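You operate a simulated robot arm through the tools that you are given. There is no shell and no other tool. Be economical: measure what you need, move in short steps, check, and stop when the job is done.

You run a simulated two-armed robot. Do the job below in one go: nothing can be reset, and whatever is moved stays where it is left.

Task
Take the teal injector and leave it on the left half of the back bench. Take the yellow spring and put it on the deck of the long bench. Put the silver metal block on the top of the grey rag bin. Fetch the red injector and stand it on top of the coils carton on the top of the pump bench. Put the gold pipe elbow on the grate under the drum spout. Take the black metal block on the top of the vice bench and put it away on the top of the sink bench. Put the blue-banded carton on the top of the vice bench away on the narrow steel wall shelf. Open the wide dark drawer. Do these in any order. Set down upright: teal injector, yellow spring, red injector.

The check looks at the end state, three seconds after you hand in, the way a careful person would. Anything else that was tipped, shoved, dropped, spilled or broken makes it a failure.

Robot
Two 7-joint arms with two-finger parallel grippers on one trunk, on a base that drives. Base frame: it is fixed to the floor where the robot stands at the start and does not move with it; the origin is under the middle of the robot, x ahead of it, y to its left, z up. Readings come in mm, degrees, newtons and seconds.
The left shoulder is at the start at [39, 101, 1161], the right one opposite. With the tool pointing down near the work surface each hand reaches from about 200 to 520 mm from the robot's upright axis, wherever it stands, measured 20 degrees to its own side. Places, roughly: black metal block (7x5x4 cm) [-3900, 800, 900]; blue-banded carton [-4000, 750, 1000]; coils carton [-5750, -4500, 1000]; deck of the long bench (22x109 cm) [-4100, -2400, 840]; gold pipe elbow (7x7x4 cm) [-3300, 1100, 900]; grate under the drum spout (15x15 cm) [-4520, 440, 620]; left half of the back bench [-100, 1100, 900]; narrow steel wall shelf (15x68 cm) [-4500, -3760, 1420]; red injector (6x5x10 cm) [-5800, -4500, 900]; silver metal block (7x5x4 cm) [-5400, -4100, 900]; teal injector (6x5x9 cm) [500, 0, 1000]; top of the grey rag bin [-4400, -3600, 300]; top of the sink bench [-7100, -5200, 900]; wide dark drawer [-8100, -2300, 800]; yellow spring (2x2x5 cm) [-5700, -4100, 900]. Payload 2.4 kg a hand.
The tool frame of a hand sits at the grasp point between the pads (the TCP): z along the fingers, y along the line on which they close. The tips reach 24 mm beyond it. The gripper opens to 68 mm. The fingers are 17 mm wide and 10 mm thick; the gripper's body (40 by 70 mm) begins 41 mm behind the TCP.
Orientation is that of the tool frame in the base frame, as a unit quaternion [x, y, z, w]. With the fingers straight down and closing along the base's y, the tool's x points along the base's -x, its y along +y and its z along -z.

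Tools
- The arms move only by the tool servo_tool. It takes "left_motion", "right_motion" or both (then of equal length, played together; a hand with none holds still); each is a list of rows, each a list of 7 numbers: the shift along the tool's x, y, z in mm, then the turn, a rotation vector about the tool's x, y, z in degrees, then the finger opening in mm, from 0 to 68. In form: [[x, y, z, rx, ry, rz, fingers], ...]. A call has 1 to 12 rows; each row shifts and turns the commanded pose from where the row before left it, along the tool's axes as they then stand. A row lasts 0.2 s, in which the tool goes at most 50 mm and 8.6 degrees; a call with a longer step from one row to the next is refused whole, and so is a gripper value outside its range. A pose out of reach is approached as far as the arm can. The call stops where the force on the tool passes 40 N (or 10 N more than at its start, if that is more) or the arm is blocked; 0.2 s more then pass. The fingers move at their own pace (about 72 mm/s each) and stop on an object; they squeeze with about 21 N. The grip force told is the motor's: it shows also when the fingers shut on nothing. Time passes only in rows, and 0.2 s behind the last, so rows that do not move let the fingers close. It gives the time, the measured TCP pose, the force on the tool (base axes), the opening and the grip force at its end, in the units of the frame above (readings bear some noise), with the torque about the TCP (base axes, N m) and any sound that the robot's microphone picked up, and new pictures: "views" is both (left out), scene, wrist or none (wrist: the cameras of the hands that moved).
- Cameras (640 x 400 px; columns grow to the right, rows downward): "scene" is now at [112, 46.8, 1324.8]; the picture's right is [0.52, -0.85, -0.00], its down [-0.44, -0.27, -0.86] and it looks along [0.73, 0.45, -0.52] (base axes); focal length 214 px, centre (320, 200). "left" rides on the left gripper at [84, -11, -75] in its tool frame; the picture's right is [0.13, 0.99, 0.00], its down [-0.60, 0.08, -0.79] and it looks along [-0.79, 0.10, 0.61] (tool axes); focal length 251 px, centre (320, 200). "right" rides on the right gripper at [84, 11, -75] in its tool frame; the picture's right is [-0.13, 0.99, 0.00], its down [-0.60, -0.08, -0.79] and it looks along [-0.79, -0.10, 0.61] (tool axes); focal length 251 px, centre (320, 200). There is no depth. A picture from a camera that has moved, and an enlarged one, comes with that camera's place and axes in the base frame and with its lens.
- move_column(by): slides the trunk up (or, below 0, down) by that many mm; the arms and the scene camera ride with it, the base frame stays. It gives what a move gives, with no picture.
- roll_base(legs): drives the robot by 1 to 6 legs, each [ahead, left, turn to the left] in mm, mm and degrees, along the robot's own axes; the way and the turn of a leg run together, so that a leg with both is an arc; at most 1500 mm and 180 degrees a leg. The arms and the cameras ride along, it lands a little off, and it stops where it bumps. It gives what a move gives, and a new picture of the scene camera.
- aim_head(pan, tilt): turns the head with the scene camera to pan (to the left, within 86 degrees either way) and tilt (down, from -29 to 69), counted from straight ahead of the robot. It gives what a move gives, and a new picture of the scene camera.
- zoom(camera, box): a new picture of the part [left, top, right, bottom] of that camera's present view, enlarged. The clock stands still meanwhile.
- finish_job(): hands the job in; it is judged then, once.

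Work in short steps. Places have to be worked out from the pictures, the camera data and where the tool is seen: move nearer, look again, correct. Check each grasp and each placing, and mend what went wrong. You have 217 turns and 260 pictures in all, those below and enlarged ones among them. Open the grippers and draw the arms clear of the work before you hand the job in, unless the task says otherwise; then end with one line.

The tools are called after "Request:" by a JSON object that holds its "api" and its "payload". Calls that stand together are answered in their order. servo_tool: Moves the arms, as the interface text tells. Its arguments: {"type":"object","properties":{"left_motion":{"type":"array","items":{"type":"array","items":{"type":"number"}}},"right_motion":{"type":"array","items":{"type":"array","items":{"type":"number"}}},"views":{"type":"string","enum":["both","scene","wrist","none"]}},"required":[]} The other tools are called the same way: move_column (by) slides the trunk up or down; roll_base (legs) drives the base; aim_head (pan, tilt) turns the head that bears the scene camera; zoom (camera, box) takes an enlarged picture of a part of a camera's view; finish_job () hands the job in.

At the start:

```text
time: 0.0
left_ee_pos: [415.4, 171.3, 1130.2]
left_orientation: [0.0, 1.0, 0.0, -0.001]
left_force: [0.4, -0.1, -0.5]
left_ft_torque: [0.05, 0.03, 0.03]
left_finger_gap: 67.9
left_grip_force: 0.2
right_ee_pos: [328.0, -115.6, 1206.6]
right_orientation: [0.0, 1.0, 0.001, -0.001]
right_force: [0.1, -0.3, -0.4]
right_ft_torque: [0.01, -0.02, -0.01]
right_finger_gap: 68.1
right_grip_force: 0.1
trunk travel left (down, up): [-375.0, 475.0]
robot x, y, heading: [-0.0, -0.7, 0.0]
head pan, tilt: [31.4, 31.0]
```

scene: 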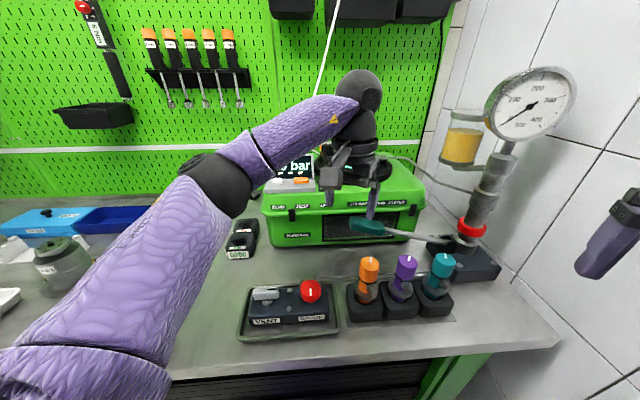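
right: 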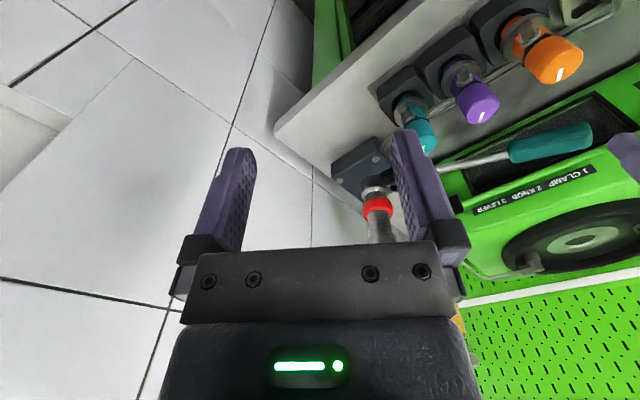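
left: 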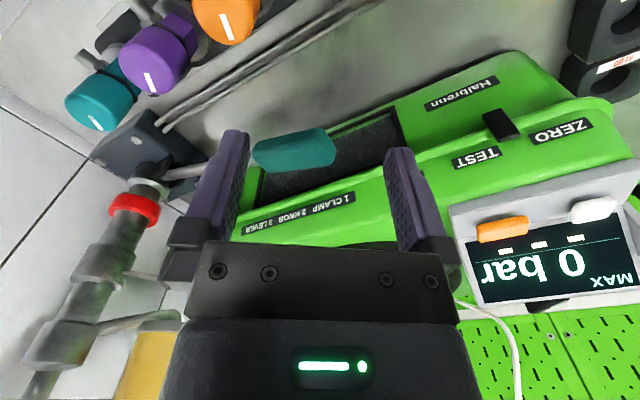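

I begin by zooming on the teal injector in the scene view to see its shape and seat.

Request:
{"api": "zoom", "payload": {"camera": "scene", "box": [330, 230, 490, 330]}}

Request:
{"api": "aim_head", "payload": {"pan": 80, "tilt": 25}}

```text
4.00 times, centred on (410, 280) of scene
camera zoom: at [112.0, 46.8, 1324.8], right [0.52, -0.85, 0.0], down [-0.44, -0.27, -0.86], along [0.73, 0.45, -0.52], focal length 858 px, centre (-40, -120)
```

zoom: 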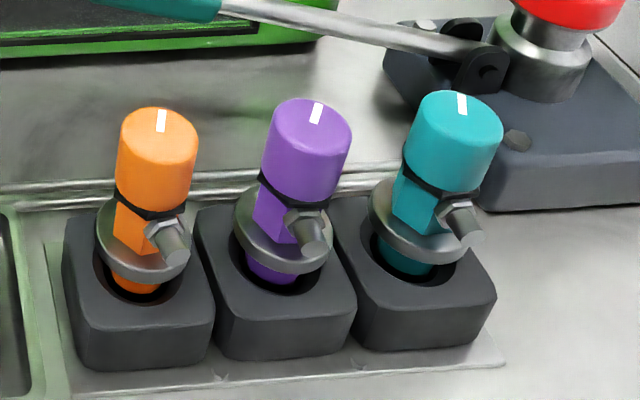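

```text
time: 1.2
left_ee_pos: [414.7, 168.9, 1130.8]
left_orientation: [0.0, 1.0, 0.0, 0.001]
left_force: [0.5, -0.2, -0.8]
left_ft_torque: [0.0, -0.02, 0.02]
left_finger_gap: 68.0
left_grip_force: 0.0
right_ee_pos: [327.7, -114.6, 1206.9]
right_orientation: [0.0, 1.0, 0.001, -0.001]
right_force: [0.5, 0.3, 0.1]
right_ft_torque: [0.0, 0.03, -0.02]
right_finger_gap: 67.9
right_grip_force: 0.1
trunk travel left (down, up): [-375.0, 475.0]
robot x, y, heading: [-2.0, -1.7, -0.3]
head pan, tilt: [80.0, 25.0]
camera scene: at [51.3, 90.6, 1334.4], right [0.98, -0.17, 0.0], down [-0.07, -0.42, -0.91], along [0.16, 0.89, -0.42], focal length 214 px, centre (320, 200)
```

scene: 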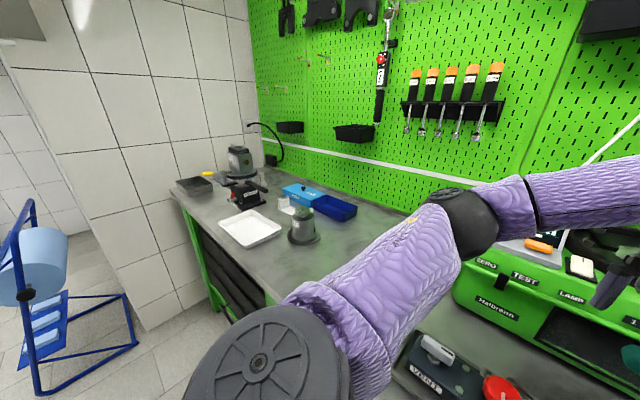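

Teal cap axis triangulates to about (474,-1), top ~1010. The bench runs diagonally, so I raise the trunk for clearance and turn to face the bench squarely.

Request:
{"api": "move_column", "payload": {"by": 120}}

Request:
{"api": "roll_base", "payload": {"legs": [[0, 0, 35]]}}

Request:
{"api": "aim_head", "payload": {"pan": -10, "tilt": 45}}

```text
time: 2.7
left_ee_pos: [415.9, 169.2, 1250.6]
left_orientation: [0.0, 1.0, 0.0, -0.001]
left_force: [0.1, 0.1, 0.9]
left_ft_torque: [-0.05, -0.01, 0.01]
left_finger_gap: 67.9
left_grip_force: 0.1
right_ee_pos: [328.2, -116.3, 1325.4]
right_orientation: [0.0, 1.0, 0.001, -0.001]
right_force: [0.5, -0.5, 0.1]
right_ft_torque: [-0.02, 0.01, -0.01]
right_finger_gap: 68.0
right_grip_force: 0.1
trunk travel left (down, up): [-495.0, 355.0]
robot x, y, heading: [-3.2, -3.2, -0.2]
head pan, tilt: [80.0, 25.0]
```

```text
time: 4.8
left_ee_pos: [240.8, 381.9, 1251.0]
left_orientation: [-0.304, 0.953, 0.0, 0.0]
left_force: [-0.1, -0.2, -0.3]
left_ft_torque: [-0.03, 0.02, 0.01]
left_finger_gap: 68.1
left_grip_force: 0.0
right_ee_pos: [332.6, 95.7, 1327.3]
right_orientation: [-0.303, 0.953, 0.002, 0.0]
right_force: [0.5, 0.2, -0.1]
right_ft_torque: [-0.02, 0.01, -0.03]
right_finger_gap: 67.9
right_grip_force: 0.1
trunk travel left (down, up): [-495.0, 355.0]
robot x, y, heading: [-4.1, 0.8, 35.4]
head pan, tilt: [80.0, 25.0]
camera scene: at [-22.8, 95.4, 1455.1], right [0.9, 0.43, 0.0], down [0.18, -0.38, -0.91], along [-0.39, 0.82, -0.42], focal length 214 px, centre (320, 200)
```

scene: 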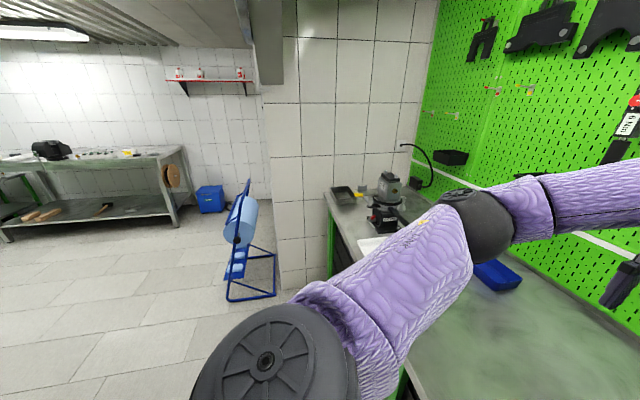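

```text
time: 6.4
left_ee_pos: [239.8, 380.1, 1250.6]
left_orientation: [-0.304, 0.953, 0.0, 0.0]
left_force: [0.4, 0.4, 0.5]
left_ft_torque: [0.03, 0.0, -0.02]
left_finger_gap: 68.1
left_grip_force: 0.0
right_ee_pos: [334.2, 96.4, 1325.9]
right_orientation: [-0.304, 0.953, 0.001, -0.001]
right_force: [0.3, 0.1, -0.6]
right_ft_torque: [0.03, -0.02, -0.02]
right_finger_gap: 68.0
right_grip_force: 0.1
trunk travel left (down, up): [-495.0, 355.0]
robot x, y, heading: [-1.9, -1.3, 35.3]
head pan, tilt: [-10.0, 45.0]
camera scene: at [90.3, 46.9, 1424.5], right [0.43, -0.9, 0.0], down [-0.64, -0.3, -0.71], along [0.64, 0.3, -0.71], focal length 214 px, centre (320, 200)
```

scene: 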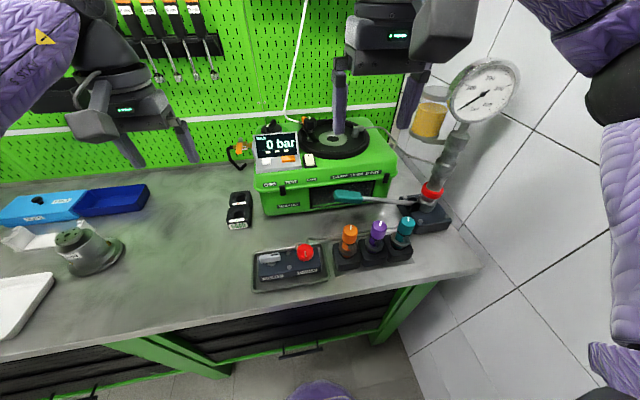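

Teal cap confirmed near (476,0). I bring the right hand above it, then turn the wrist so the fingers close front-to-back, away from the purple neighbour.

Request:
{"api": "servo_tool", "payload": {"right_motion": [[-12, -32, 25, 0, 0, 0, 68], [-12, -32, 25, 0, 0, 0, 68], [-12, -32, 25, 0, 0, 0, 68], [-12, -32, 25, 0, 0, 0, 68], [-12, -32, 25, 0, 0, 0, 68]], "views": "none"}}

Request:
{"api": "servo_tool", "payload": {"right_motion": [[0, 0, 5, 0, 0, -8.2, 68], [0, 0, 5, 0, 0, -8.2, 68], [0, 0, 5, 0, 0, -8.2, 68], [0, 0, 5, 0, 0, -8.2, 68], [0, 0, 5, 0, 0, -8.2, 68], [0, 0, 5, 0, 0, -8.2, 68], [0, 0, 5, 0, 0, -8.2, 68], [0, 0, 5, 0, 0, -8.2, 68], [0, 0, 5, 0, 0, -8.2, 68], [0, 0, 5, 0, 0, -8.2, 68], [0, 0, 5, 0, 0, -8.0, 68], [0, 0, 0, 0, 0, 0, 68]]}}

```text
time: 7.6
left_ee_pos: [240.3, 380.9, 1250.0]
left_orientation: [-0.304, 0.953, 0.0, 0.0]
left_force: [-0.4, -0.2, -0.2]
left_ft_torque: [-0.03, 0.01, 0.02]
left_finger_gap: 67.8
left_grip_force: 0.0
right_ee_pos: [476.0, -0.7, 1200.0]
right_orientation: [-0.303, 0.953, 0.001, 0.0]
right_force: [0.6, -0.5, -0.4]
right_ft_torque: [0.03, 0.0, -0.01]
right_finger_gap: 67.9
right_grip_force: 0.1
trunk travel left (down, up): [-495.0, 355.0]
robot x, y, heading: [-1.7, 1.9, 35.5]
head pan, tilt: [-10.0, 45.0]
```

```text
time: 10.2
left_ee_pos: [239.3, 379.8, 1250.6]
left_orientation: [-0.304, 0.953, -0.001, 0.0]
left_force: [0.4, 0.8, 0.1]
left_ft_torque: [0.06, 0.02, 0.0]
left_finger_gap: 68.0
left_grip_force: 0.0
right_ee_pos: [279.8, -10.0, 1121.7]
right_orientation: [0.782, -0.624, 0.0, 0.0]
right_force: [0.6, 0.0, -0.4]
right_ft_torque: [0.02, 0.01, -0.02]
right_finger_gap: 67.8
right_grip_force: 0.1
right hand out of reach, approached as far as the arm can: row 3, 4, 5, 6, 7, 8, 9, 10, 11
trunk travel left (down, up): [-495.0, 355.0]
robot x, y, heading: [1.4, 2.0, 35.0]
head pan, tilt: [-10.0, 45.0]
camera scene: at [90.6, 47.1, 1424.5], right [0.43, -0.9, 0.0], down [-0.64, -0.3, -0.71], along [0.64, 0.3, -0.71], focal length 214 px, centre (320, 200)
camera right: at [286.8, -95.4, 1196.6], right [-1.0, -0.09, 0.0], down [-0.06, 0.61, 0.79], along [-0.07, 0.79, -0.61], focal length 251 px, centre (320, 200)
```

scene: 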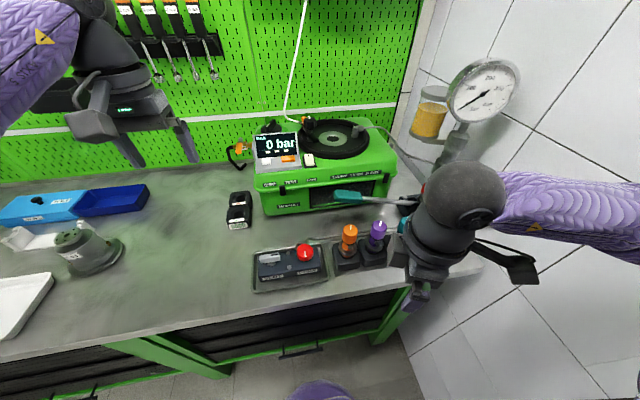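
right: 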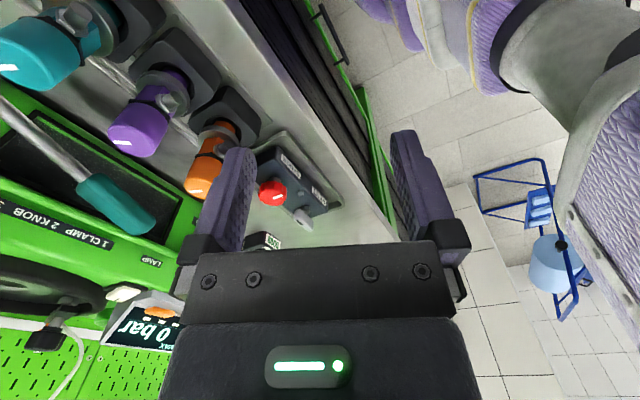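

The −90° wrist turn is out of reach there. I undo the rotation and check where it lands.

Request:
{"api": "servo_tool", "payload": {"right_motion": [[0, 0, 0, 0, 0, 8.2, 68], [0, 0, 0, 0, 0, 8.2, 68], [0, 0, 0, 0, 0, 8.2, 68], [0, 0, 0, 0, 0, 8.2, 68], [0, 0, 0, 0, 0, 8.2, 68], [0, 0, 0, 0, 0, 8.2, 68], [0, 0, 0, 0, 0, 8.2, 68], [0, 0, 0, 0, 0, 8.2, 68], [0, 0, 0, 0, 0, 8.2, 68], [0, 0, 0, 0, 0, 8.2, 68], [0, 0, 0, 0, 0, 8.0, 68]], "views": "none"}}

Request:
{"api": "servo_tool", "payload": {"right_motion": [[0, 0, 0, 0, 0, 8.2, 68], [0, 0, 0, 0, 0, 8.2, 68], [0, 0, 0, 0, 0, 8.2, 68], [0, 0, 0, 0, 0, 8.2, 68], [0, 0, 0, 0, 0, 8.2, 68], [0, 0, 0, 0, 0, 0, 68]], "views": "both"}}

```text
time: 12.6
left_ee_pos: [240.3, 380.4, 1250.6]
left_orientation: [-0.304, 0.953, 0.0, 0.0]
left_force: [-0.1, 0.1, 0.8]
left_ft_torque: [0.01, 0.01, -0.03]
left_finger_gap: 68.0
left_grip_force: 0.0
right_ee_pos: [279.9, -10.5, 1120.9]
right_orientation: [-0.114, 0.994, 0.001, 0.0]
right_force: [-0.4, 0.4, -0.2]
right_ft_torque: [0.01, 0.02, -0.02]
right_finger_gap: 68.1
right_grip_force: 0.1
trunk travel left (down, up): [-495.0, 355.0]
robot x, y, heading: [1.8, 2.5, 35.3]
head pan, tilt: [-10.0, 45.0]
```

```text
time: 14.0
left_ee_pos: [240.2, 379.4, 1250.8]
left_orientation: [-0.304, 0.953, 0.0, 0.0]
left_force: [-0.1, 0.5, 0.4]
left_ft_torque: [-0.01, -0.01, 0.03]
left_finger_gap: 68.1
left_grip_force: 0.2
right_ee_pos: [278.4, -9.2, 1120.9]
right_orientation: [0.24, 0.971, 0.001, -0.001]
right_force: [0.4, -0.5, 0.0]
right_ft_torque: [0.01, -0.04, 0.02]
right_finger_gap: 67.8
right_grip_force: 0.1
trunk travel left (down, up): [-495.0, 355.0]
robot x, y, heading: [2.3, 0.1, 35.3]
head pan, tilt: [-10.0, 45.0]
camera scene: at [90.3, 46.8, 1424.5], right [0.43, -0.9, 0.0], down [-0.64, -0.3, -0.71], along [0.64, 0.3, -0.71], focal length 214 px, centre (320, 200)
camera right: at [210.1, 38.8, 1196.7], right [0.58, 0.82, 0.0], down [0.5, -0.35, 0.79], along [0.65, -0.46, -0.61], focal length 251 px, centre (320, 200)
```

scene: 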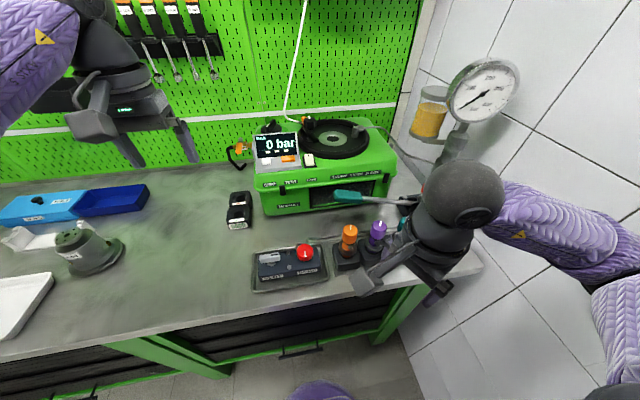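
right: 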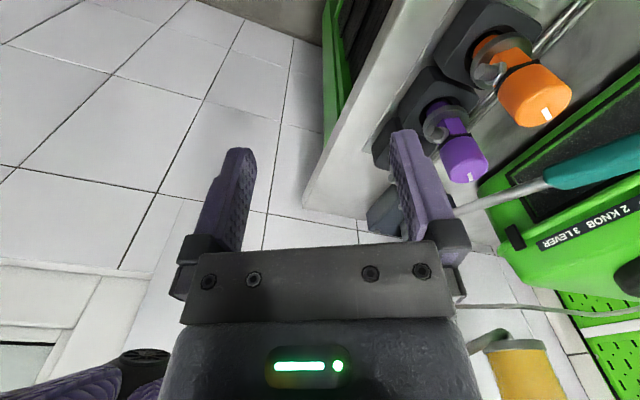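

The hand now sits with a closing direction ~27° off perpendicular to the row, which is good. I move it over the teal cap at constant height.

Request:
{"api": "servo_tool", "payload": {"right_motion": [[-34, 20, 0, 0, 0, 0, 68], [-34, 20, 0, 0, 0, 0, 68], [-34, 20, 0, 0, 0, 0, 68], [-34, 20, 0, 0, 0, 0, 68], [-35, 20, 0, 0, 0, 0, 68], [0, 0, 0, 0, 0, 0, 68]], "views": "both"}}

```text
time: 15.4
left_ee_pos: [239.4, 379.6, 1250.6]
left_orientation: [-0.304, 0.953, 0.0, -0.001]
left_force: [0.2, 0.2, 0.9]
left_ft_torque: [-0.02, 0.01, 0.0]
left_finger_gap: 68.1
left_grip_force: 0.1
right_ee_pos: [478.5, -2.7, 1121.7]
right_orientation: [0.241, 0.971, 0.0, 0.0]
right_force: [1.1, 0.2, 0.5]
right_ft_torque: [0.01, 0.01, -0.03]
right_finger_gap: 68.0
right_grip_force: 0.1
trunk travel left (down, up): [-495.0, 355.0]
robot x, y, heading: [-1.8, 0.4, 35.4]
head pan, tilt: [-10.0, 45.0]
camera scene: at [90.2, 46.7, 1424.5], right [0.43, -0.9, 0.0], down [-0.64, -0.3, -0.71], along [0.64, 0.3, -0.71], focal length 214 px, centre (320, 200)
camera right: at [407.8, 46.0, 1196.8], right [0.58, 0.82, 0.0], down [0.5, -0.35, 0.79], along [0.65, -0.46, -0.61], focal length 251 px, centre (320, 200)
```

scene: 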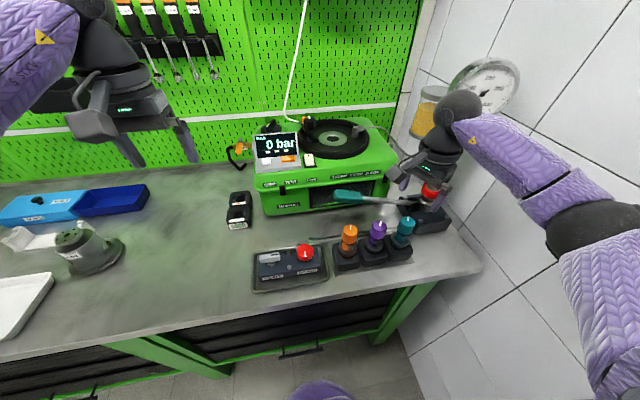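
right: 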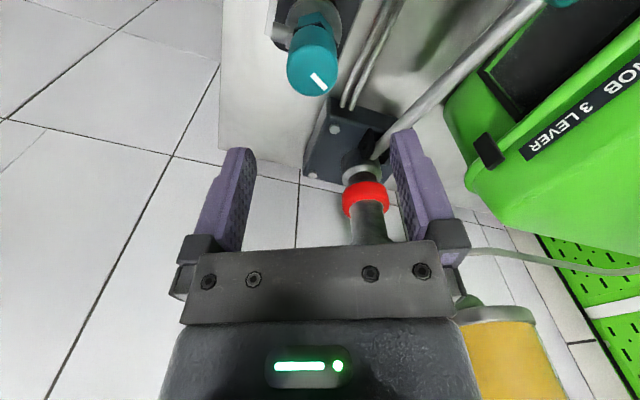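

The cap is ~3 mm off in the hand frame; I correct, descend to grasp height and close.

Request:
{"api": "servo_tool", "payload": {"right_motion": [[-2, -3, 30, 0, 0, 0, 68], [0, 0, 40, 0, 0, 0, 68], [0, 0, 30, 0, 0, 0, 68], [0, 0, 28, 0, 0, 0, 68], [0, 0, 0, 0, 0, 0, 68]], "views": "wrist"}}

```text
time: 16.6
left_ee_pos: [240.4, 381.1, 1250.6]
left_orientation: [-0.304, 0.953, 0.0, -0.001]
left_force: [-0.5, -0.1, 0.5]
left_ft_torque: [0.02, 0.0, 0.01]
left_finger_gap: 67.8
left_grip_force: 0.0
right_ee_pos: [475.5, -4.6, 993.1]
right_orientation: [0.241, 0.971, 0.001, -0.001]
right_force: [0.6, 0.0, 0.3]
right_ft_torque: [0.03, 0.02, -0.02]
right_finger_gap: 68.0
right_grip_force: 0.0
trunk travel left (down, up): [-495.0, 355.0]
robot x, y, heading: [-1.4, 1.6, 35.4]
head pan, tilt: [-10.0, 45.0]
camera right: at [405.7, 42.5, 1069.0], right [0.58, 0.82, 0.0], down [0.5, -0.35, 0.79], along [0.65, -0.46, -0.61], focal length 251 px, centre (320, 200)
```

right: 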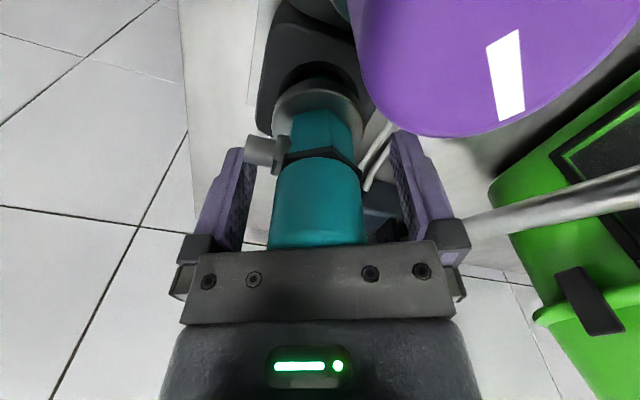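

The spigot sits near the left finger tip and would be hit on closing; I rise 17 mm so the tips are above it, then close on the cap.

Request:
{"api": "servo_tool", "payload": {"right_motion": [[0, 0, -17, 0, 0, 0, 68], [0, 0, 0, 0, 0, 0, 68], [0, 0, 0, 0, 0, 0, 30], [0, 0, 0, 0, 0, 0, 30], [0, 0, 0, 0, 0, 0, 30]], "views": "wrist"}}

```text
time: 17.8
left_ee_pos: [240.2, 379.3, 1249.1]
left_orientation: [-0.304, 0.953, -0.001, 0.0]
left_force: [-0.5, -0.7, 0.0]
left_ft_torque: [-0.02, 0.02, 0.01]
left_finger_gap: 67.9
left_grip_force: 0.0
right_ee_pos: [475.3, -5.8, 1010.3]
right_orientation: [0.24, 0.971, 0.001, 0.0]
right_force: [0.6, -1.9, 2.5]
right_ft_torque: [-0.14, 0.08, 0.02]
right_finger_gap: 33.5
right_grip_force: 21.3
trunk travel left (down, up): [-495.0, 355.0]
robot x, y, heading: [-1.1, -2.2, 35.6]
head pan, tilt: [-10.0, 45.0]
camera right: at [406.3, 42.7, 1086.0], right [0.58, 0.82, 0.0], down [0.5, -0.35, 0.79], along [0.65, -0.46, -0.61], focal length 251 px, centre (320, 200)
```

right: 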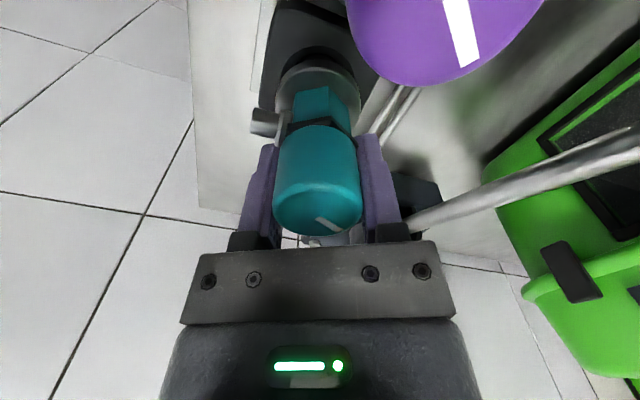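

Cap is gripped (33.5 mm). Lift straight up.

Request:
{"api": "servo_tool", "payload": {"right_motion": [[0, 0, -20, 0, 0, 0, 30], [0, 0, -30, 0, 0, 0, 30], [0, 0, -40, 0, 0, 0, 30], [0, 0, -40, 0, 0, 0, 30], [0, 0, -40, 0, 0, 0, 30], [0, 0, 0, 0, 0, 0, 30]], "views": "both"}}

```text
time: 19.2
left_ee_pos: [239.7, 379.8, 1250.9]
left_orientation: [-0.304, 0.953, 0.0, 0.0]
left_force: [1.0, -0.2, -0.3]
left_ft_torque: [0.02, -0.06, -0.01]
left_finger_gap: 68.1
left_grip_force: 0.0
right_ee_pos: [479.6, -2.2, 1181.4]
right_orientation: [0.24, 0.971, 0.0, -0.001]
right_force: [0.4, 0.8, -2.5]
right_ft_torque: [0.03, 0.0, 0.0]
right_finger_gap: 33.4
right_grip_force: 20.9
trunk travel left (down, up): [-495.0, 355.0]
robot x, y, heading: [-1.4, 1.2, 35.2]
head pan, tilt: [-10.0, 45.0]
camera scene: at [90.7, 46.8, 1424.5], right [0.43, -0.9, 0.0], down [-0.64, -0.3, -0.71], along [0.64, 0.3, -0.71], focal length 214 px, centre (320, 200)
camera right: at [410.3, 45.0, 1256.5], right [0.58, 0.82, 0.0], down [0.5, -0.35, 0.79], along [0.65, -0.46, -0.61], focal length 251 px, centre (320, 200)
```

scene: 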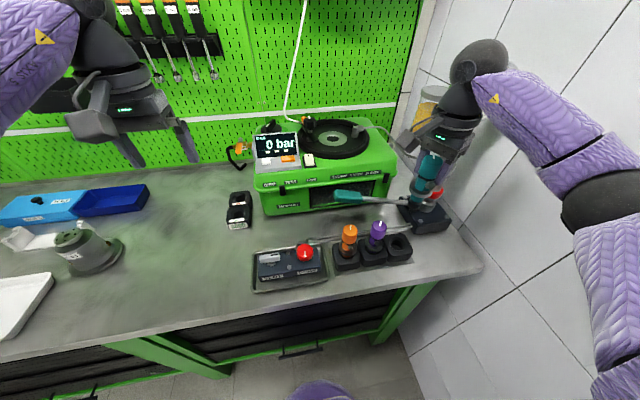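
right: 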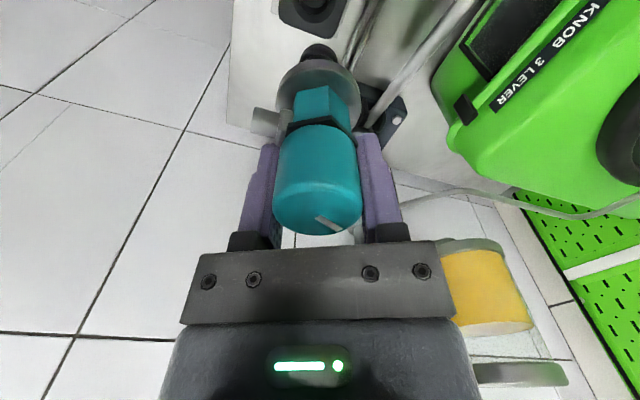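

Teal is clear of its holder. I drive left along the bench 700 mm and look at the bench's left half.

Request:
{"api": "roll_base", "payload": {"legs": [[-20, 700, 0]]}}

Request:
{"api": "aim_head", "payload": {"pan": 20, "tilt": 45}}

```text
time: 23.1
left_ee_pos: [-191.4, 946.2, 1250.7]
left_orientation: [-0.307, 0.952, 0.0, -0.001]
left_force: [-0.6, -0.7, 0.3]
left_ft_torque: [-0.04, 0.0, -0.01]
left_finger_gap: 68.1
left_grip_force: 0.0
right_ee_pos: [52.4, 563.3, 1181.4]
right_orientation: [0.237, 0.972, 0.001, 0.0]
right_force: [-0.3, -0.6, -2.9]
right_ft_torque: [-0.04, -0.03, -0.01]
right_finger_gap: 33.2
right_grip_force: 21.3
trunk travel left (down, up): [-495.0, 355.0]
robot x, y, heading: [-429.0, 562.4, 35.8]
head pan, tilt: [-10.0, 45.0]
camera scene: at [-337.6, 611.1, 1424.5], right [0.43, -0.9, 0.0], down [-0.64, -0.31, -0.71], along [0.64, 0.31, -0.71], focal length 214 px, centre (320, 200)
```

scene: 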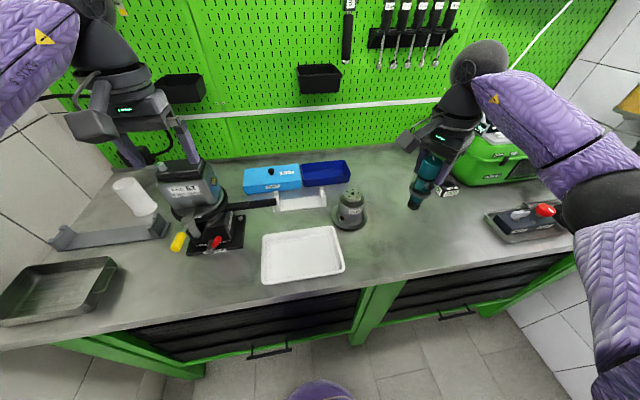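

```text
time: 24.0
left_ee_pos: [-190.0, 943.2, 1251.7]
left_orientation: [-0.308, 0.951, -0.001, -0.001]
left_force: [0.2, 0.4, -0.1]
left_ft_torque: [-0.04, 0.02, 0.02]
left_finger_gap: 67.8
left_grip_force: 0.2
right_ee_pos: [51.0, 564.4, 1179.8]
right_orientation: [0.236, 0.972, 0.001, -0.001]
right_force: [0.1, -0.8, -2.7]
right_ft_torque: [-0.04, -0.05, 0.01]
right_finger_gap: 33.2
right_grip_force: 21.0
trunk travel left (down, up): [-495.0, 355.0]
robot x, y, heading: [-430.7, 560.6, 35.6]
head pan, tilt: [20.0, 45.0]
camera scene: at [-364.7, 642.6, 1424.5], right [0.83, -0.56, 0.0], down [-0.4, -0.58, -0.71], along [0.4, 0.58, -0.71], focal length 214 px, centre (320, 200)
```

scene: 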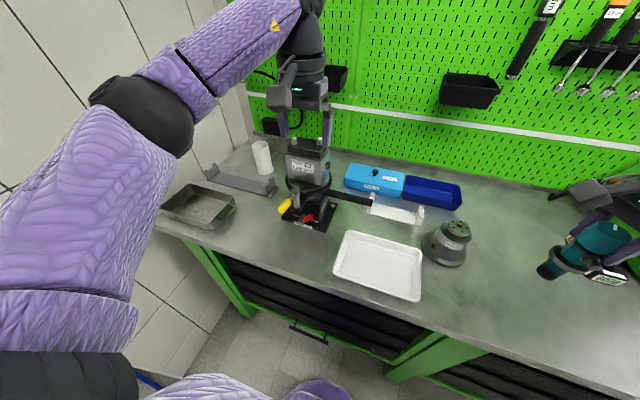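

The free spot in the left half is between the black pan and white tray (s≈870 along bench, ~75 mm behind the front edge). I drive left another 190 mm (left elbow stays off the wall).

Request:
{"api": "roll_base", "payload": {"legs": [[0, 190, 0]]}}

```text
time: 25.6
left_ee_pos: [-302.9, 1101.4, 1250.1]
left_orientation: [-0.307, 0.952, 0.0, 0.0]
left_force: [0.3, 0.1, -0.2]
left_ft_torque: [-0.03, -0.01, -0.01]
left_finger_gap: 67.8
left_grip_force: 0.0
right_ee_pos: [-60.3, 720.0, 1180.8]
right_orientation: [0.237, 0.971, 0.001, 0.0]
right_force: [-0.4, -1.3, -3.9]
right_ft_torque: [-0.05, -0.04, 0.0]
right_finger_gap: 33.5
right_grip_force: 20.1
trunk travel left (down, up): [-495.0, 355.0]
robot x, y, heading: [-539.9, 718.8, 35.7]
head pan, tilt: [20.0, 45.0]
camera scene: at [-477.6, 799.5, 1424.5], right [0.83, -0.56, 0.0], down [-0.4, -0.58, -0.71], along [0.4, 0.58, -0.71], focal length 214 px, centre (320, 200)
```

scene: 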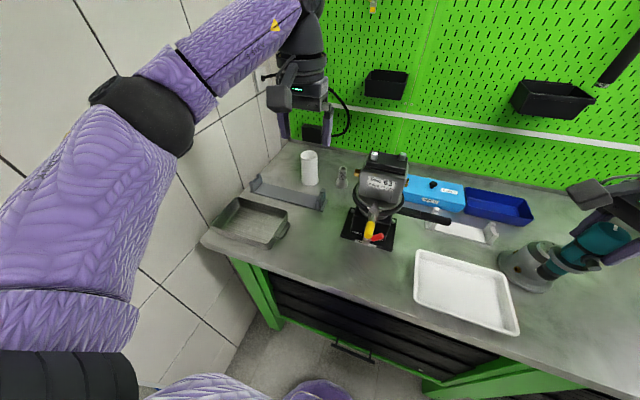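

Target spot is about (-225, 931). I move the right hand there at travel height, in the gap ahead of the grinder.

Request:
{"api": "servo_tool", "payload": {"right_motion": [[40.5, 18.5, 0, 0, 0, 0, 30], [40.5, 18.5, 0, 0, 0, 0, 30], [40.5, 18.5, 0, 0, 0, 0, 30], [40.5, 18.5, 0, 0, 0, 0, 30], [40.5, 18.5, 0, 0, 0, 0, 30], [40.5, 18.5, 0, 0, 0, 0, 30], [0, 0, 20, 0, 0, 0, 30], [0, 0, 40, 0, 0, 0, 30]], "views": "both"}}

```text
time: 27.4
left_ee_pos: [-301.9, 1102.0, 1249.7]
left_orientation: [-0.306, 0.952, 0.0, 0.0]
left_force: [-0.4, 0.5, -0.7]
left_ft_torque: [0.04, -0.02, 0.01]
left_finger_gap: 68.2
left_grip_force: 0.1
right_ee_pos: [-225.2, 929.6, 1121.5]
right_orientation: [0.238, 0.971, 0.001, -0.001]
right_force: [0.5, 0.2, -2.6]
right_ft_torque: [-0.03, -0.02, 0.0]
right_finger_gap: 33.3
right_grip_force: 20.9
trunk travel left (down, up): [-495.0, 355.0]
robot x, y, heading: [-541.7, 721.0, 35.4]
head pan, tilt: [20.0, 45.0]
camera scene: at [-477.1, 799.1, 1424.4], right [0.83, -0.56, 0.0], down [-0.4, -0.58, -0.71], along [0.4, 0.58, -0.71], focal length 214 px, centre (320, 200)
camera right: at [-295.0, 977.4, 1196.8], right [0.57, 0.82, 0.0], down [0.5, -0.35, 0.79], along [0.65, -0.45, -0.61], focal length 251 px, centre (320, 200)
```

scene: 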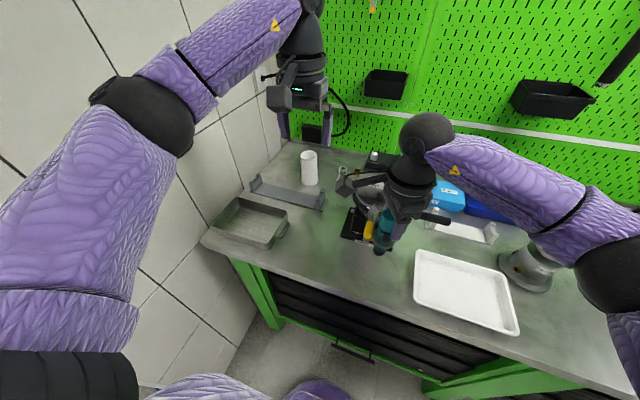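
right: 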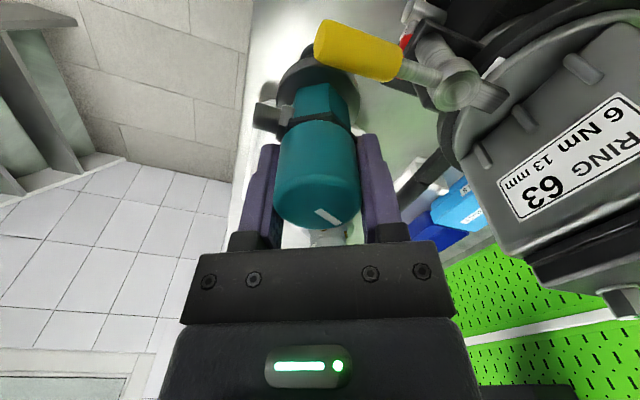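

The grinder's yellow handle is only ~30 mm from the injector and would meet the wrist camera. I rise, shift 46 mm towards the tray, and turn the wrist so its camera points back towards me.

Request:
{"api": "servo_tool", "payload": {"right_motion": [[0, 0, -48, 0, 0, 0, 30], [-41, -21, -12, 0, 0, 0, 30], [0, 0, 0, 0, 0, -7.9, 30], [0, 0, 0, 0, 0, -7.9, 30], [0, 0, 0, 0, 0, -7.9, 30], [0, 0, 0, 0, 0, -7.9, 30], [0, 0, 0, 0, 0, -7.9, 30], [0, 0, 0, 0, 0, -7.9, 30], [0, 0, 0, 0, 0, -7.9, 30], [0, 0, 0, 0, 0, -7.9, 30], [0, 0, 0, 0, 0, 0, 30]], "views": "both"}}

```text
time: 29.8
left_ee_pos: [-301.9, 1101.1, 1250.5]
left_orientation: [-0.307, 0.952, 0.0, 0.0]
left_force: [0.1, 0.1, -0.6]
left_ft_torque: [0.02, 0.01, 0.03]
left_finger_gap: 67.9
left_grip_force: 0.1
right_ee_pos: [-198.4, 891.9, 1180.8]
right_orientation: [-0.307, 0.952, 0.001, 0.0]
right_force: [0.5, 0.5, -3.2]
right_ft_torque: [-0.02, -0.05, 0.02]
right_finger_gap: 33.8
right_grip_force: 20.9
trunk travel left (down, up): [-495.0, 355.0]
robot x, y, heading: [-541.1, 718.5, 35.9]
head pan, tilt: [20.0, 45.0]
camera scene: at [-477.1, 798.8, 1424.5], right [0.83, -0.56, 0.0], down [-0.4, -0.58, -0.71], along [0.4, 0.58, -0.71], focal length 214 px, centre (320, 200)
camera right: at [-273.0, 850.7, 1256.6], right [-0.48, 0.88, 0.0], down [0.54, 0.29, 0.79], along [0.7, 0.38, -0.61], focal length 251 px, centre (320, 200)
```

scene: 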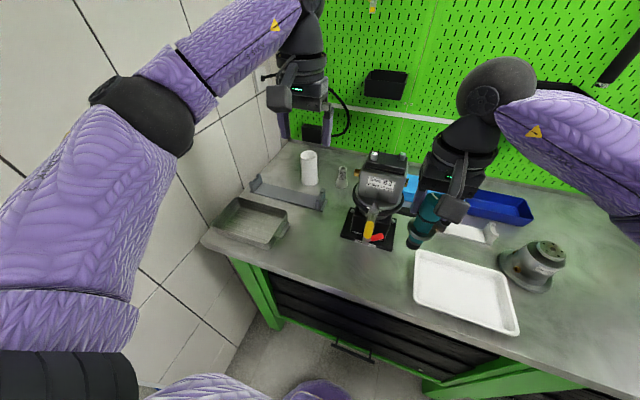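
right: 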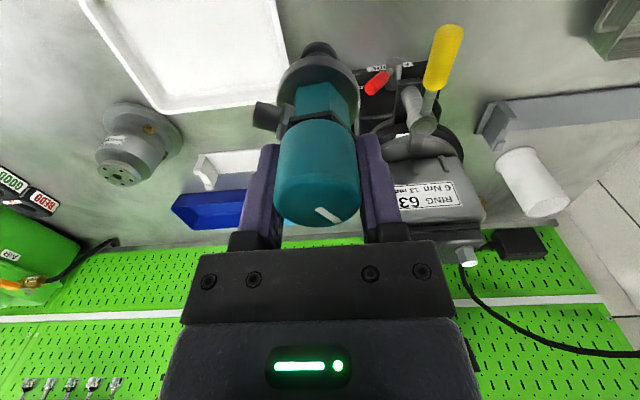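

Clear gap between tray and grinder. I descend in stages, watching for contact.

Request:
{"api": "servo_tool", "payload": {"right_motion": [[0, 0, 40, 0, 0, 0, 30], [0, 0, 40, 0, 0, 0, 30], [0, 0, 35, 0, 0, 0, 30], [0, 0, 0, 0, 0, 0, 30]], "views": "wrist"}}

```text
time: 30.8
left_ee_pos: [-302.0, 1102.3, 1251.9]
left_orientation: [-0.307, 0.952, 0.0, 0.0]
left_force: [-0.1, -0.1, 0.3]
left_ft_torque: [-0.01, 0.0, 0.01]
left_finger_gap: 68.1
left_grip_force: 0.0
right_ee_pos: [-198.6, 891.6, 1066.5]
right_orientation: [-0.308, 0.952, 0.0, 0.0]
right_force: [-0.6, 0.3, -3.1]
right_ft_torque: [0.0, -0.07, 0.02]
right_finger_gap: 33.6
right_grip_force: 20.8
trunk travel left (down, up): [-495.0, 355.0]
robot x, y, heading: [-538.4, 721.9, 35.7]
head pan, tilt: [20.0, 45.0]
camera right: at [-272.6, 849.9, 1142.5], right [-0.47, 0.88, 0.0], down [0.54, 0.29, 0.79], along [0.7, 0.38, -0.61], focal length 251 px, centre (320, 200)
```

right: 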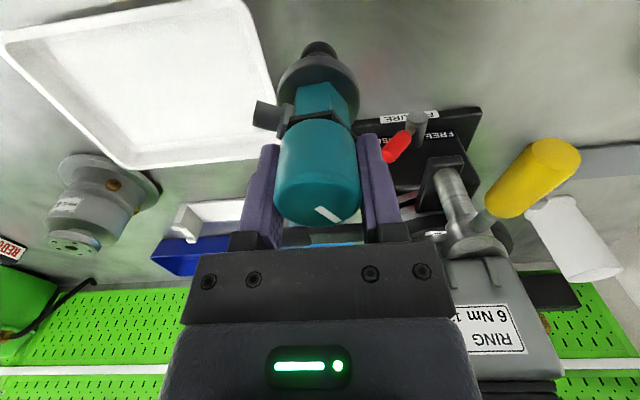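

Clear all round. I continue down slowly.

Request:
{"api": "servo_tool", "payload": {"right_motion": [[0, 0, 8, 0, 0, 0, 30], [0, 0, 8, 0, 0, 0, 30], [0, 0, 8, 0, 0, 0, 30], [0, 0, 8, 0, 0, 0, 30], [0, 0, 0, 0, 0, 0, 30]], "views": "none"}}

Request:
{"api": "servo_tool", "payload": {"right_motion": [[0, 0, 5, 0, 0, 0, 30], [0, 0, 5, 0, 0, 0, 30], [0, 0, 0, 0, 0, 0, 30]], "views": "wrist"}}

```text
time: 32.0
left_ee_pos: [-300.4, 1102.1, 1251.4]
left_orientation: [-0.307, 0.952, 0.0, 0.0]
left_force: [-0.4, 0.0, -0.2]
left_ft_torque: [0.01, 0.02, 0.02]
left_finger_gap: 68.0
left_grip_force: 0.1
right_ee_pos: [-196.0, 891.7, 1033.8]
right_orientation: [-0.306, 0.952, 0.001, 0.0]
right_force: [0.1, 0.4, -3.4]
right_ft_torque: [0.03, -0.02, -0.01]
right_finger_gap: 32.9
right_grip_force: 20.8
trunk travel left (down, up): [-495.0, 355.0]
robot x, y, heading: [-541.1, 718.4, 35.8]
head pan, tilt: [20.0, 45.0]
```

```text
time: 32.8
left_ee_pos: [-302.5, 1101.2, 1251.5]
left_orientation: [-0.306, 0.952, 0.0, 0.0]
left_force: [0.7, 0.3, -0.2]
left_ft_torque: [0.0, 0.01, -0.02]
left_finger_gap: 67.9
left_grip_force: 0.1
right_ee_pos: [-198.3, 891.8, 1022.6]
right_orientation: [-0.307, 0.952, 0.001, 0.0]
right_force: [0.0, 0.2, -3.3]
right_ft_torque: [0.01, -0.01, 0.03]
right_finger_gap: 33.5
right_grip_force: 21.0
trunk travel left (down, up): [-495.0, 355.0]
robot x, y, heading: [-538.4, 718.4, 35.7]
head pan, tilt: [20.0, 45.0]
camera right: at [-272.2, 851.4, 1098.6], right [-0.47, 0.88, 0.0], down [0.54, 0.29, 0.79], along [0.7, 0.38, -0.61], focal length 251 px, centre (320, 200)
```

right: 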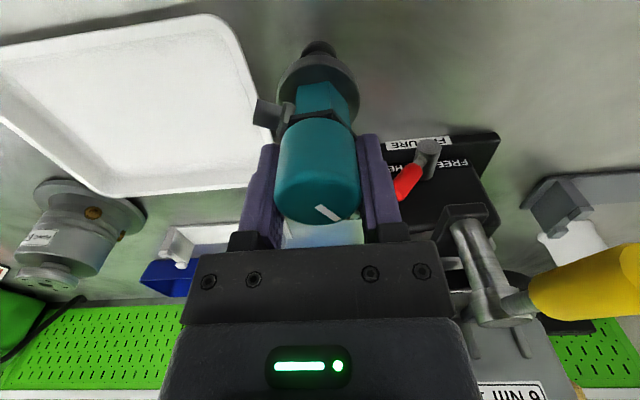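

No contact yet; lower further in small steps.

Request:
{"api": "servo_tool", "payload": {"right_motion": [[0, 0, 4, 0, 0, 0, 30], [0, 0, 4, 0, 0, 0, 30], [0, 0, 0, 0, 0, 0, 30]], "views": "none"}}

Request:
{"api": "servo_tool", "payload": {"right_motion": [[0, 0, 4, 0, 0, 0, 30], [0, 0, 0, 0, 0, 0, 30]], "views": "none"}}

Request:
{"api": "servo_tool", "payload": {"right_motion": [[0, 0, 4, 0, 0, 0, 30], [0, 0, 0, 0, 0, 0, 30]], "views": "wrist"}}

```text
time: 33.6
left_ee_pos: [-301.5, 1101.4, 1250.7]
left_orientation: [-0.306, 0.952, -0.001, 0.001]
left_force: [-0.4, 0.0, -0.6]
left_ft_torque: [0.01, -0.01, 0.03]
left_finger_gap: 68.2
left_grip_force: 0.0
right_ee_pos: [-198.2, 892.2, 1016.7]
right_orientation: [-0.306, 0.952, 0.001, 0.001]
right_force: [-0.2, 0.4, -3.4]
right_ft_torque: [0.0, -0.05, -0.02]
right_finger_gap: 33.1
right_grip_force: 21.2
trunk travel left (down, up): [-495.0, 355.0]
robot x, y, heading: [-545.2, 718.8, 35.9]
head pan, tilt: [20.0, 45.0]
```

```text
time: 34.2
left_ee_pos: [-302.1, 1101.4, 1250.5]
left_orientation: [-0.307, 0.952, 0.001, 0.0]
left_force: [0.4, -0.4, -0.6]
left_ft_torque: [-0.02, 0.02, 0.02]
left_finger_gap: 68.0
left_grip_force: 0.0
right_ee_pos: [-198.0, 892.8, 1013.1]
right_orientation: [-0.306, 0.952, 0.001, 0.001]
right_force: [0.6, -0.4, -2.8]
right_ft_torque: [-0.01, -0.06, 0.01]
right_finger_gap: 33.0
right_grip_force: 21.6
trunk travel left (down, up): [-495.0, 355.0]
robot x, y, heading: [-536.2, 721.2, 35.8]
head pan, tilt: [20.0, 45.0]
```

```text
time: 34.8
left_ee_pos: [-302.1, 1101.2, 1250.2]
left_orientation: [-0.307, 0.952, 0.0, 0.0]
left_force: [-0.4, 0.5, 0.2]
left_ft_torque: [0.02, -0.01, -0.01]
left_finger_gap: 68.2
left_grip_force: 0.1
right_ee_pos: [-197.8, 892.2, 1007.5]
right_orientation: [-0.307, 0.952, 0.001, 0.0]
right_force: [-0.4, -0.3, -2.8]
right_ft_torque: [-0.02, -0.01, -0.02]
right_finger_gap: 33.1
right_grip_force: 20.8
trunk travel left (down, up): [-495.0, 355.0]
robot x, y, heading: [-536.3, 719.9, 35.4]
head pan, tilt: [20.0, 45.0]
camera right: at [-272.8, 851.2, 1083.3], right [-0.47, 0.88, 0.0], down [0.54, 0.29, 0.79], along [0.7, 0.38, -0.61], focal length 251 px, centre (320, 200)
```

right: 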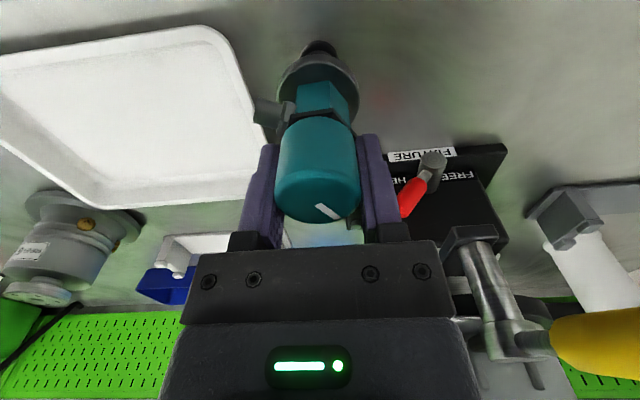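

Still free; continue down in 4 mm steps.

Request:
{"api": "servo_tool", "payload": {"right_motion": [[0, 0, 4, 0, 0, 0, 30], [0, 0, 4, 0, 0, 0, 30], [0, 0, 0, 0, 0, 0, 30]], "views": "none"}}

Request:
{"api": "servo_tool", "payload": {"right_motion": [[0, 0, 4, 0, 0, 0, 30], [0, 0, 0, 0, 0, 0, 30]], "views": "none"}}

Request:
{"api": "servo_tool", "payload": {"right_motion": [[0, 0, 4, 0, 0, 0, 30], [0, 0, 0, 0, 0, 0, 30]], "views": "wrist"}}

```text
time: 35.6
left_ee_pos: [-302.3, 1100.4, 1250.8]
left_orientation: [-0.306, 0.952, 0.0, 0.0]
left_force: [-0.4, 0.8, -0.1]
left_ft_torque: [-0.02, 0.0, 0.02]
left_finger_gap: 67.9
left_grip_force: 0.1
right_ee_pos: [-198.2, 891.9, 1001.2]
right_orientation: [-0.307, 0.952, 0.001, 0.0]
right_force: [1.0, -1.1, 8.7]
right_ft_torque: [-0.18, -0.01, 0.01]
right_finger_gap: 33.3
right_grip_force: 21.3
trunk travel left (down, up): [-495.0, 355.0]
robot x, y, heading: [-541.5, 720.7, 35.8]
head pan, tilt: [20.0, 45.0]
```

```text
time: 36.2
left_ee_pos: [-301.5, 1100.4, 1250.2]
left_orientation: [-0.306, 0.952, 0.0, 0.0]
left_force: [-0.2, -0.2, 1.3]
left_ft_torque: [-0.01, -0.02, -0.01]
left_finger_gap: 67.9
left_grip_force: 0.0
right_ee_pos: [-198.7, 891.7, 995.7]
right_orientation: [-0.307, 0.952, 0.0, 0.001]
right_force: [2.5, 0.6, 8.5]
right_ft_torque: [0.01, -0.14, 0.0]
right_finger_gap: 33.6
right_grip_force: 20.9
trunk travel left (down, up): [-495.0, 355.0]
robot x, y, heading: [-540.9, 717.5, 35.7]
head pan, tilt: [20.0, 45.0]
```

```text
time: 36.8
left_ee_pos: [-302.0, 1101.4, 1250.5]
left_orientation: [-0.307, 0.952, 0.0, 0.0]
left_force: [1.0, 0.6, -0.3]
left_ft_torque: [0.01, 0.02, -0.01]
left_finger_gap: 68.0
left_grip_force: 0.1
right_ee_pos: [-199.0, 891.6, 990.4]
right_orientation: [-0.306, 0.952, 0.001, -0.001]
right_force: [-0.2, 0.0, -0.5]
right_ft_torque: [-0.04, 0.03, -0.04]
right_finger_gap: 33.4
right_grip_force: 20.9
trunk travel left (down, up): [-495.0, 355.0]
robot x, y, heading: [-543.3, 722.6, 35.7]
head pan, tilt: [20.0, 45.0]
camera right: at [-273.2, 850.6, 1067.2], right [-0.47, 0.88, 0.0], down [0.54, 0.29, 0.79], along [0.7, 0.38, -0.61], focal length 251 px, centre (320, 200)
```

right: 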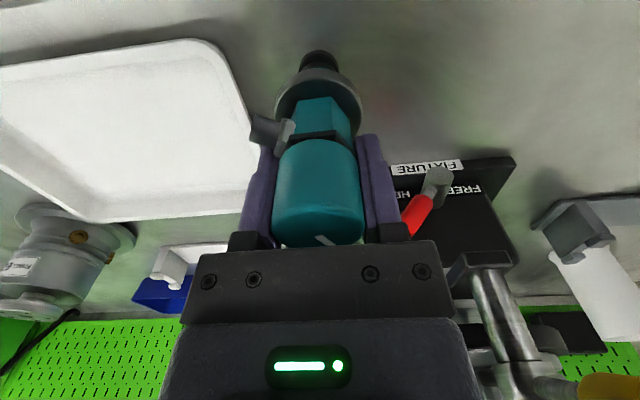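

The injector touched down near TCP 1003 and now carries its own weight. I open gently, then rise straight up.

Request:
{"api": "servo_tool", "payload": {"right_motion": [[0, 0, 0, 0, 0, 0, 36], [0, 0, 0, 0, 0, 0, 40], [0, 0, 0, 0, 0, 0, 50], [0, 0, 0, 0, 0, 0, 62], [0, 0, 0, 0, 0, 0, 62]], "views": "wrist"}}

```text
time: 38.0
left_ee_pos: [-301.4, 1100.6, 1250.8]
left_orientation: [-0.307, 0.952, 0.0, 0.001]
left_force: [0.1, 0.5, 0.6]
left_ft_torque: [0.0, -0.01, 0.0]
left_finger_gap: 68.0
left_grip_force: 0.1
right_ee_pos: [-198.6, 890.6, 991.2]
right_orientation: [-0.306, 0.952, 0.001, 0.0]
right_force: [0.1, -0.6, -0.1]
right_ft_torque: [-0.01, 0.04, -0.02]
right_finger_gap: 62.2
right_grip_force: 0.1
trunk travel left (down, up): [-495.0, 355.0]
robot x, y, heading: [-537.1, 718.9, 35.6]
head pan, tilt: [20.0, 45.0]
camera right: at [-272.9, 850.8, 1067.6], right [-0.47, 0.88, 0.0], down [0.54, 0.29, 0.79], along [0.7, 0.38, -0.61], focal length 251 px, centre (320, 200)
```

right: 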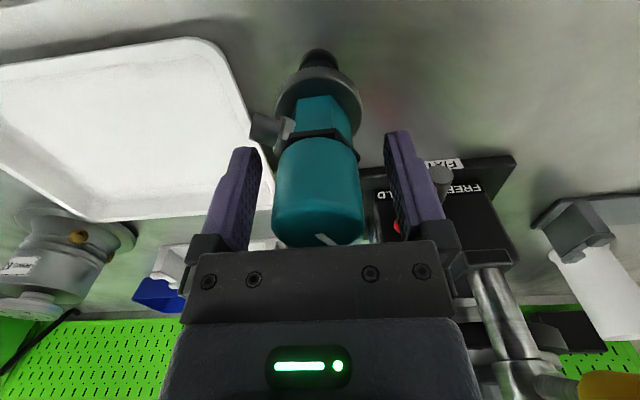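

Free standing. Rise straight up 150 mm and view.

Request:
{"api": "servo_tool", "payload": {"right_motion": [[0, 0, -20, 0, 0, 0, 62], [0, 0, -40, 0, 0, 0, 62], [0, 0, -45, 0, 0, 0, 62], [0, 0, -45, 0, 0, 0, 62], [0, 0, -45, 0, 0, 0, 62], [0, 0, 0, 0, 0, 0, 62]], "views": "both"}}

```text
time: 39.4
left_ee_pos: [-301.7, 1102.0, 1251.2]
left_orientation: [-0.307, 0.952, 0.0, 0.001]
left_force: [0.5, 0.4, 0.0]
left_ft_torque: [0.0, -0.03, 0.0]
left_finger_gap: 68.0
left_grip_force: 0.2
right_ee_pos: [-199.3, 892.5, 1185.8]
right_orientation: [-0.307, 0.952, 0.001, 0.0]
right_force: [0.4, 0.2, -0.4]
right_ft_torque: [0.01, -0.03, 0.0]
right_finger_gap: 62.3
right_grip_force: 0.0
trunk travel left (down, up): [-495.0, 355.0]
robot x, y, heading: [-541.1, 724.0, 35.8]
head pan, tilt: [20.0, 45.0]
camera scene: at [-477.2, 798.7, 1424.5], right [0.83, -0.56, 0.0], down [-0.4, -0.58, -0.71], along [0.4, 0.58, -0.71], focal length 214 px, centre (320, 200)
camera right: at [-273.8, 853.0, 1262.4], right [-0.47, 0.88, 0.0], down [0.54, 0.29, 0.79], along [0.7, 0.38, -0.61], focal length 251 px, centre (320, 200)
```

scene: 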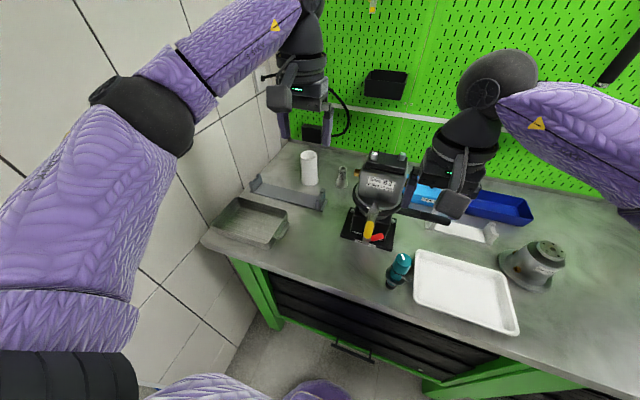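
right: 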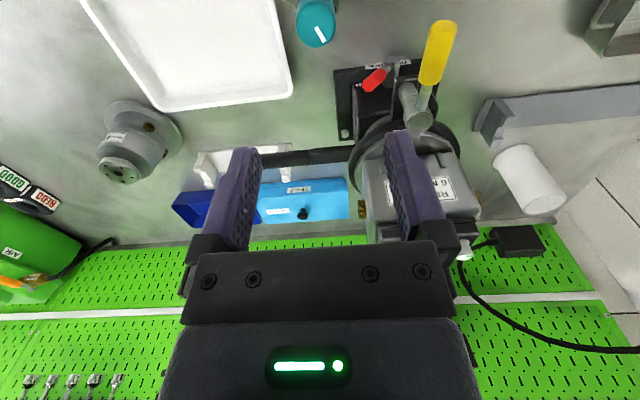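

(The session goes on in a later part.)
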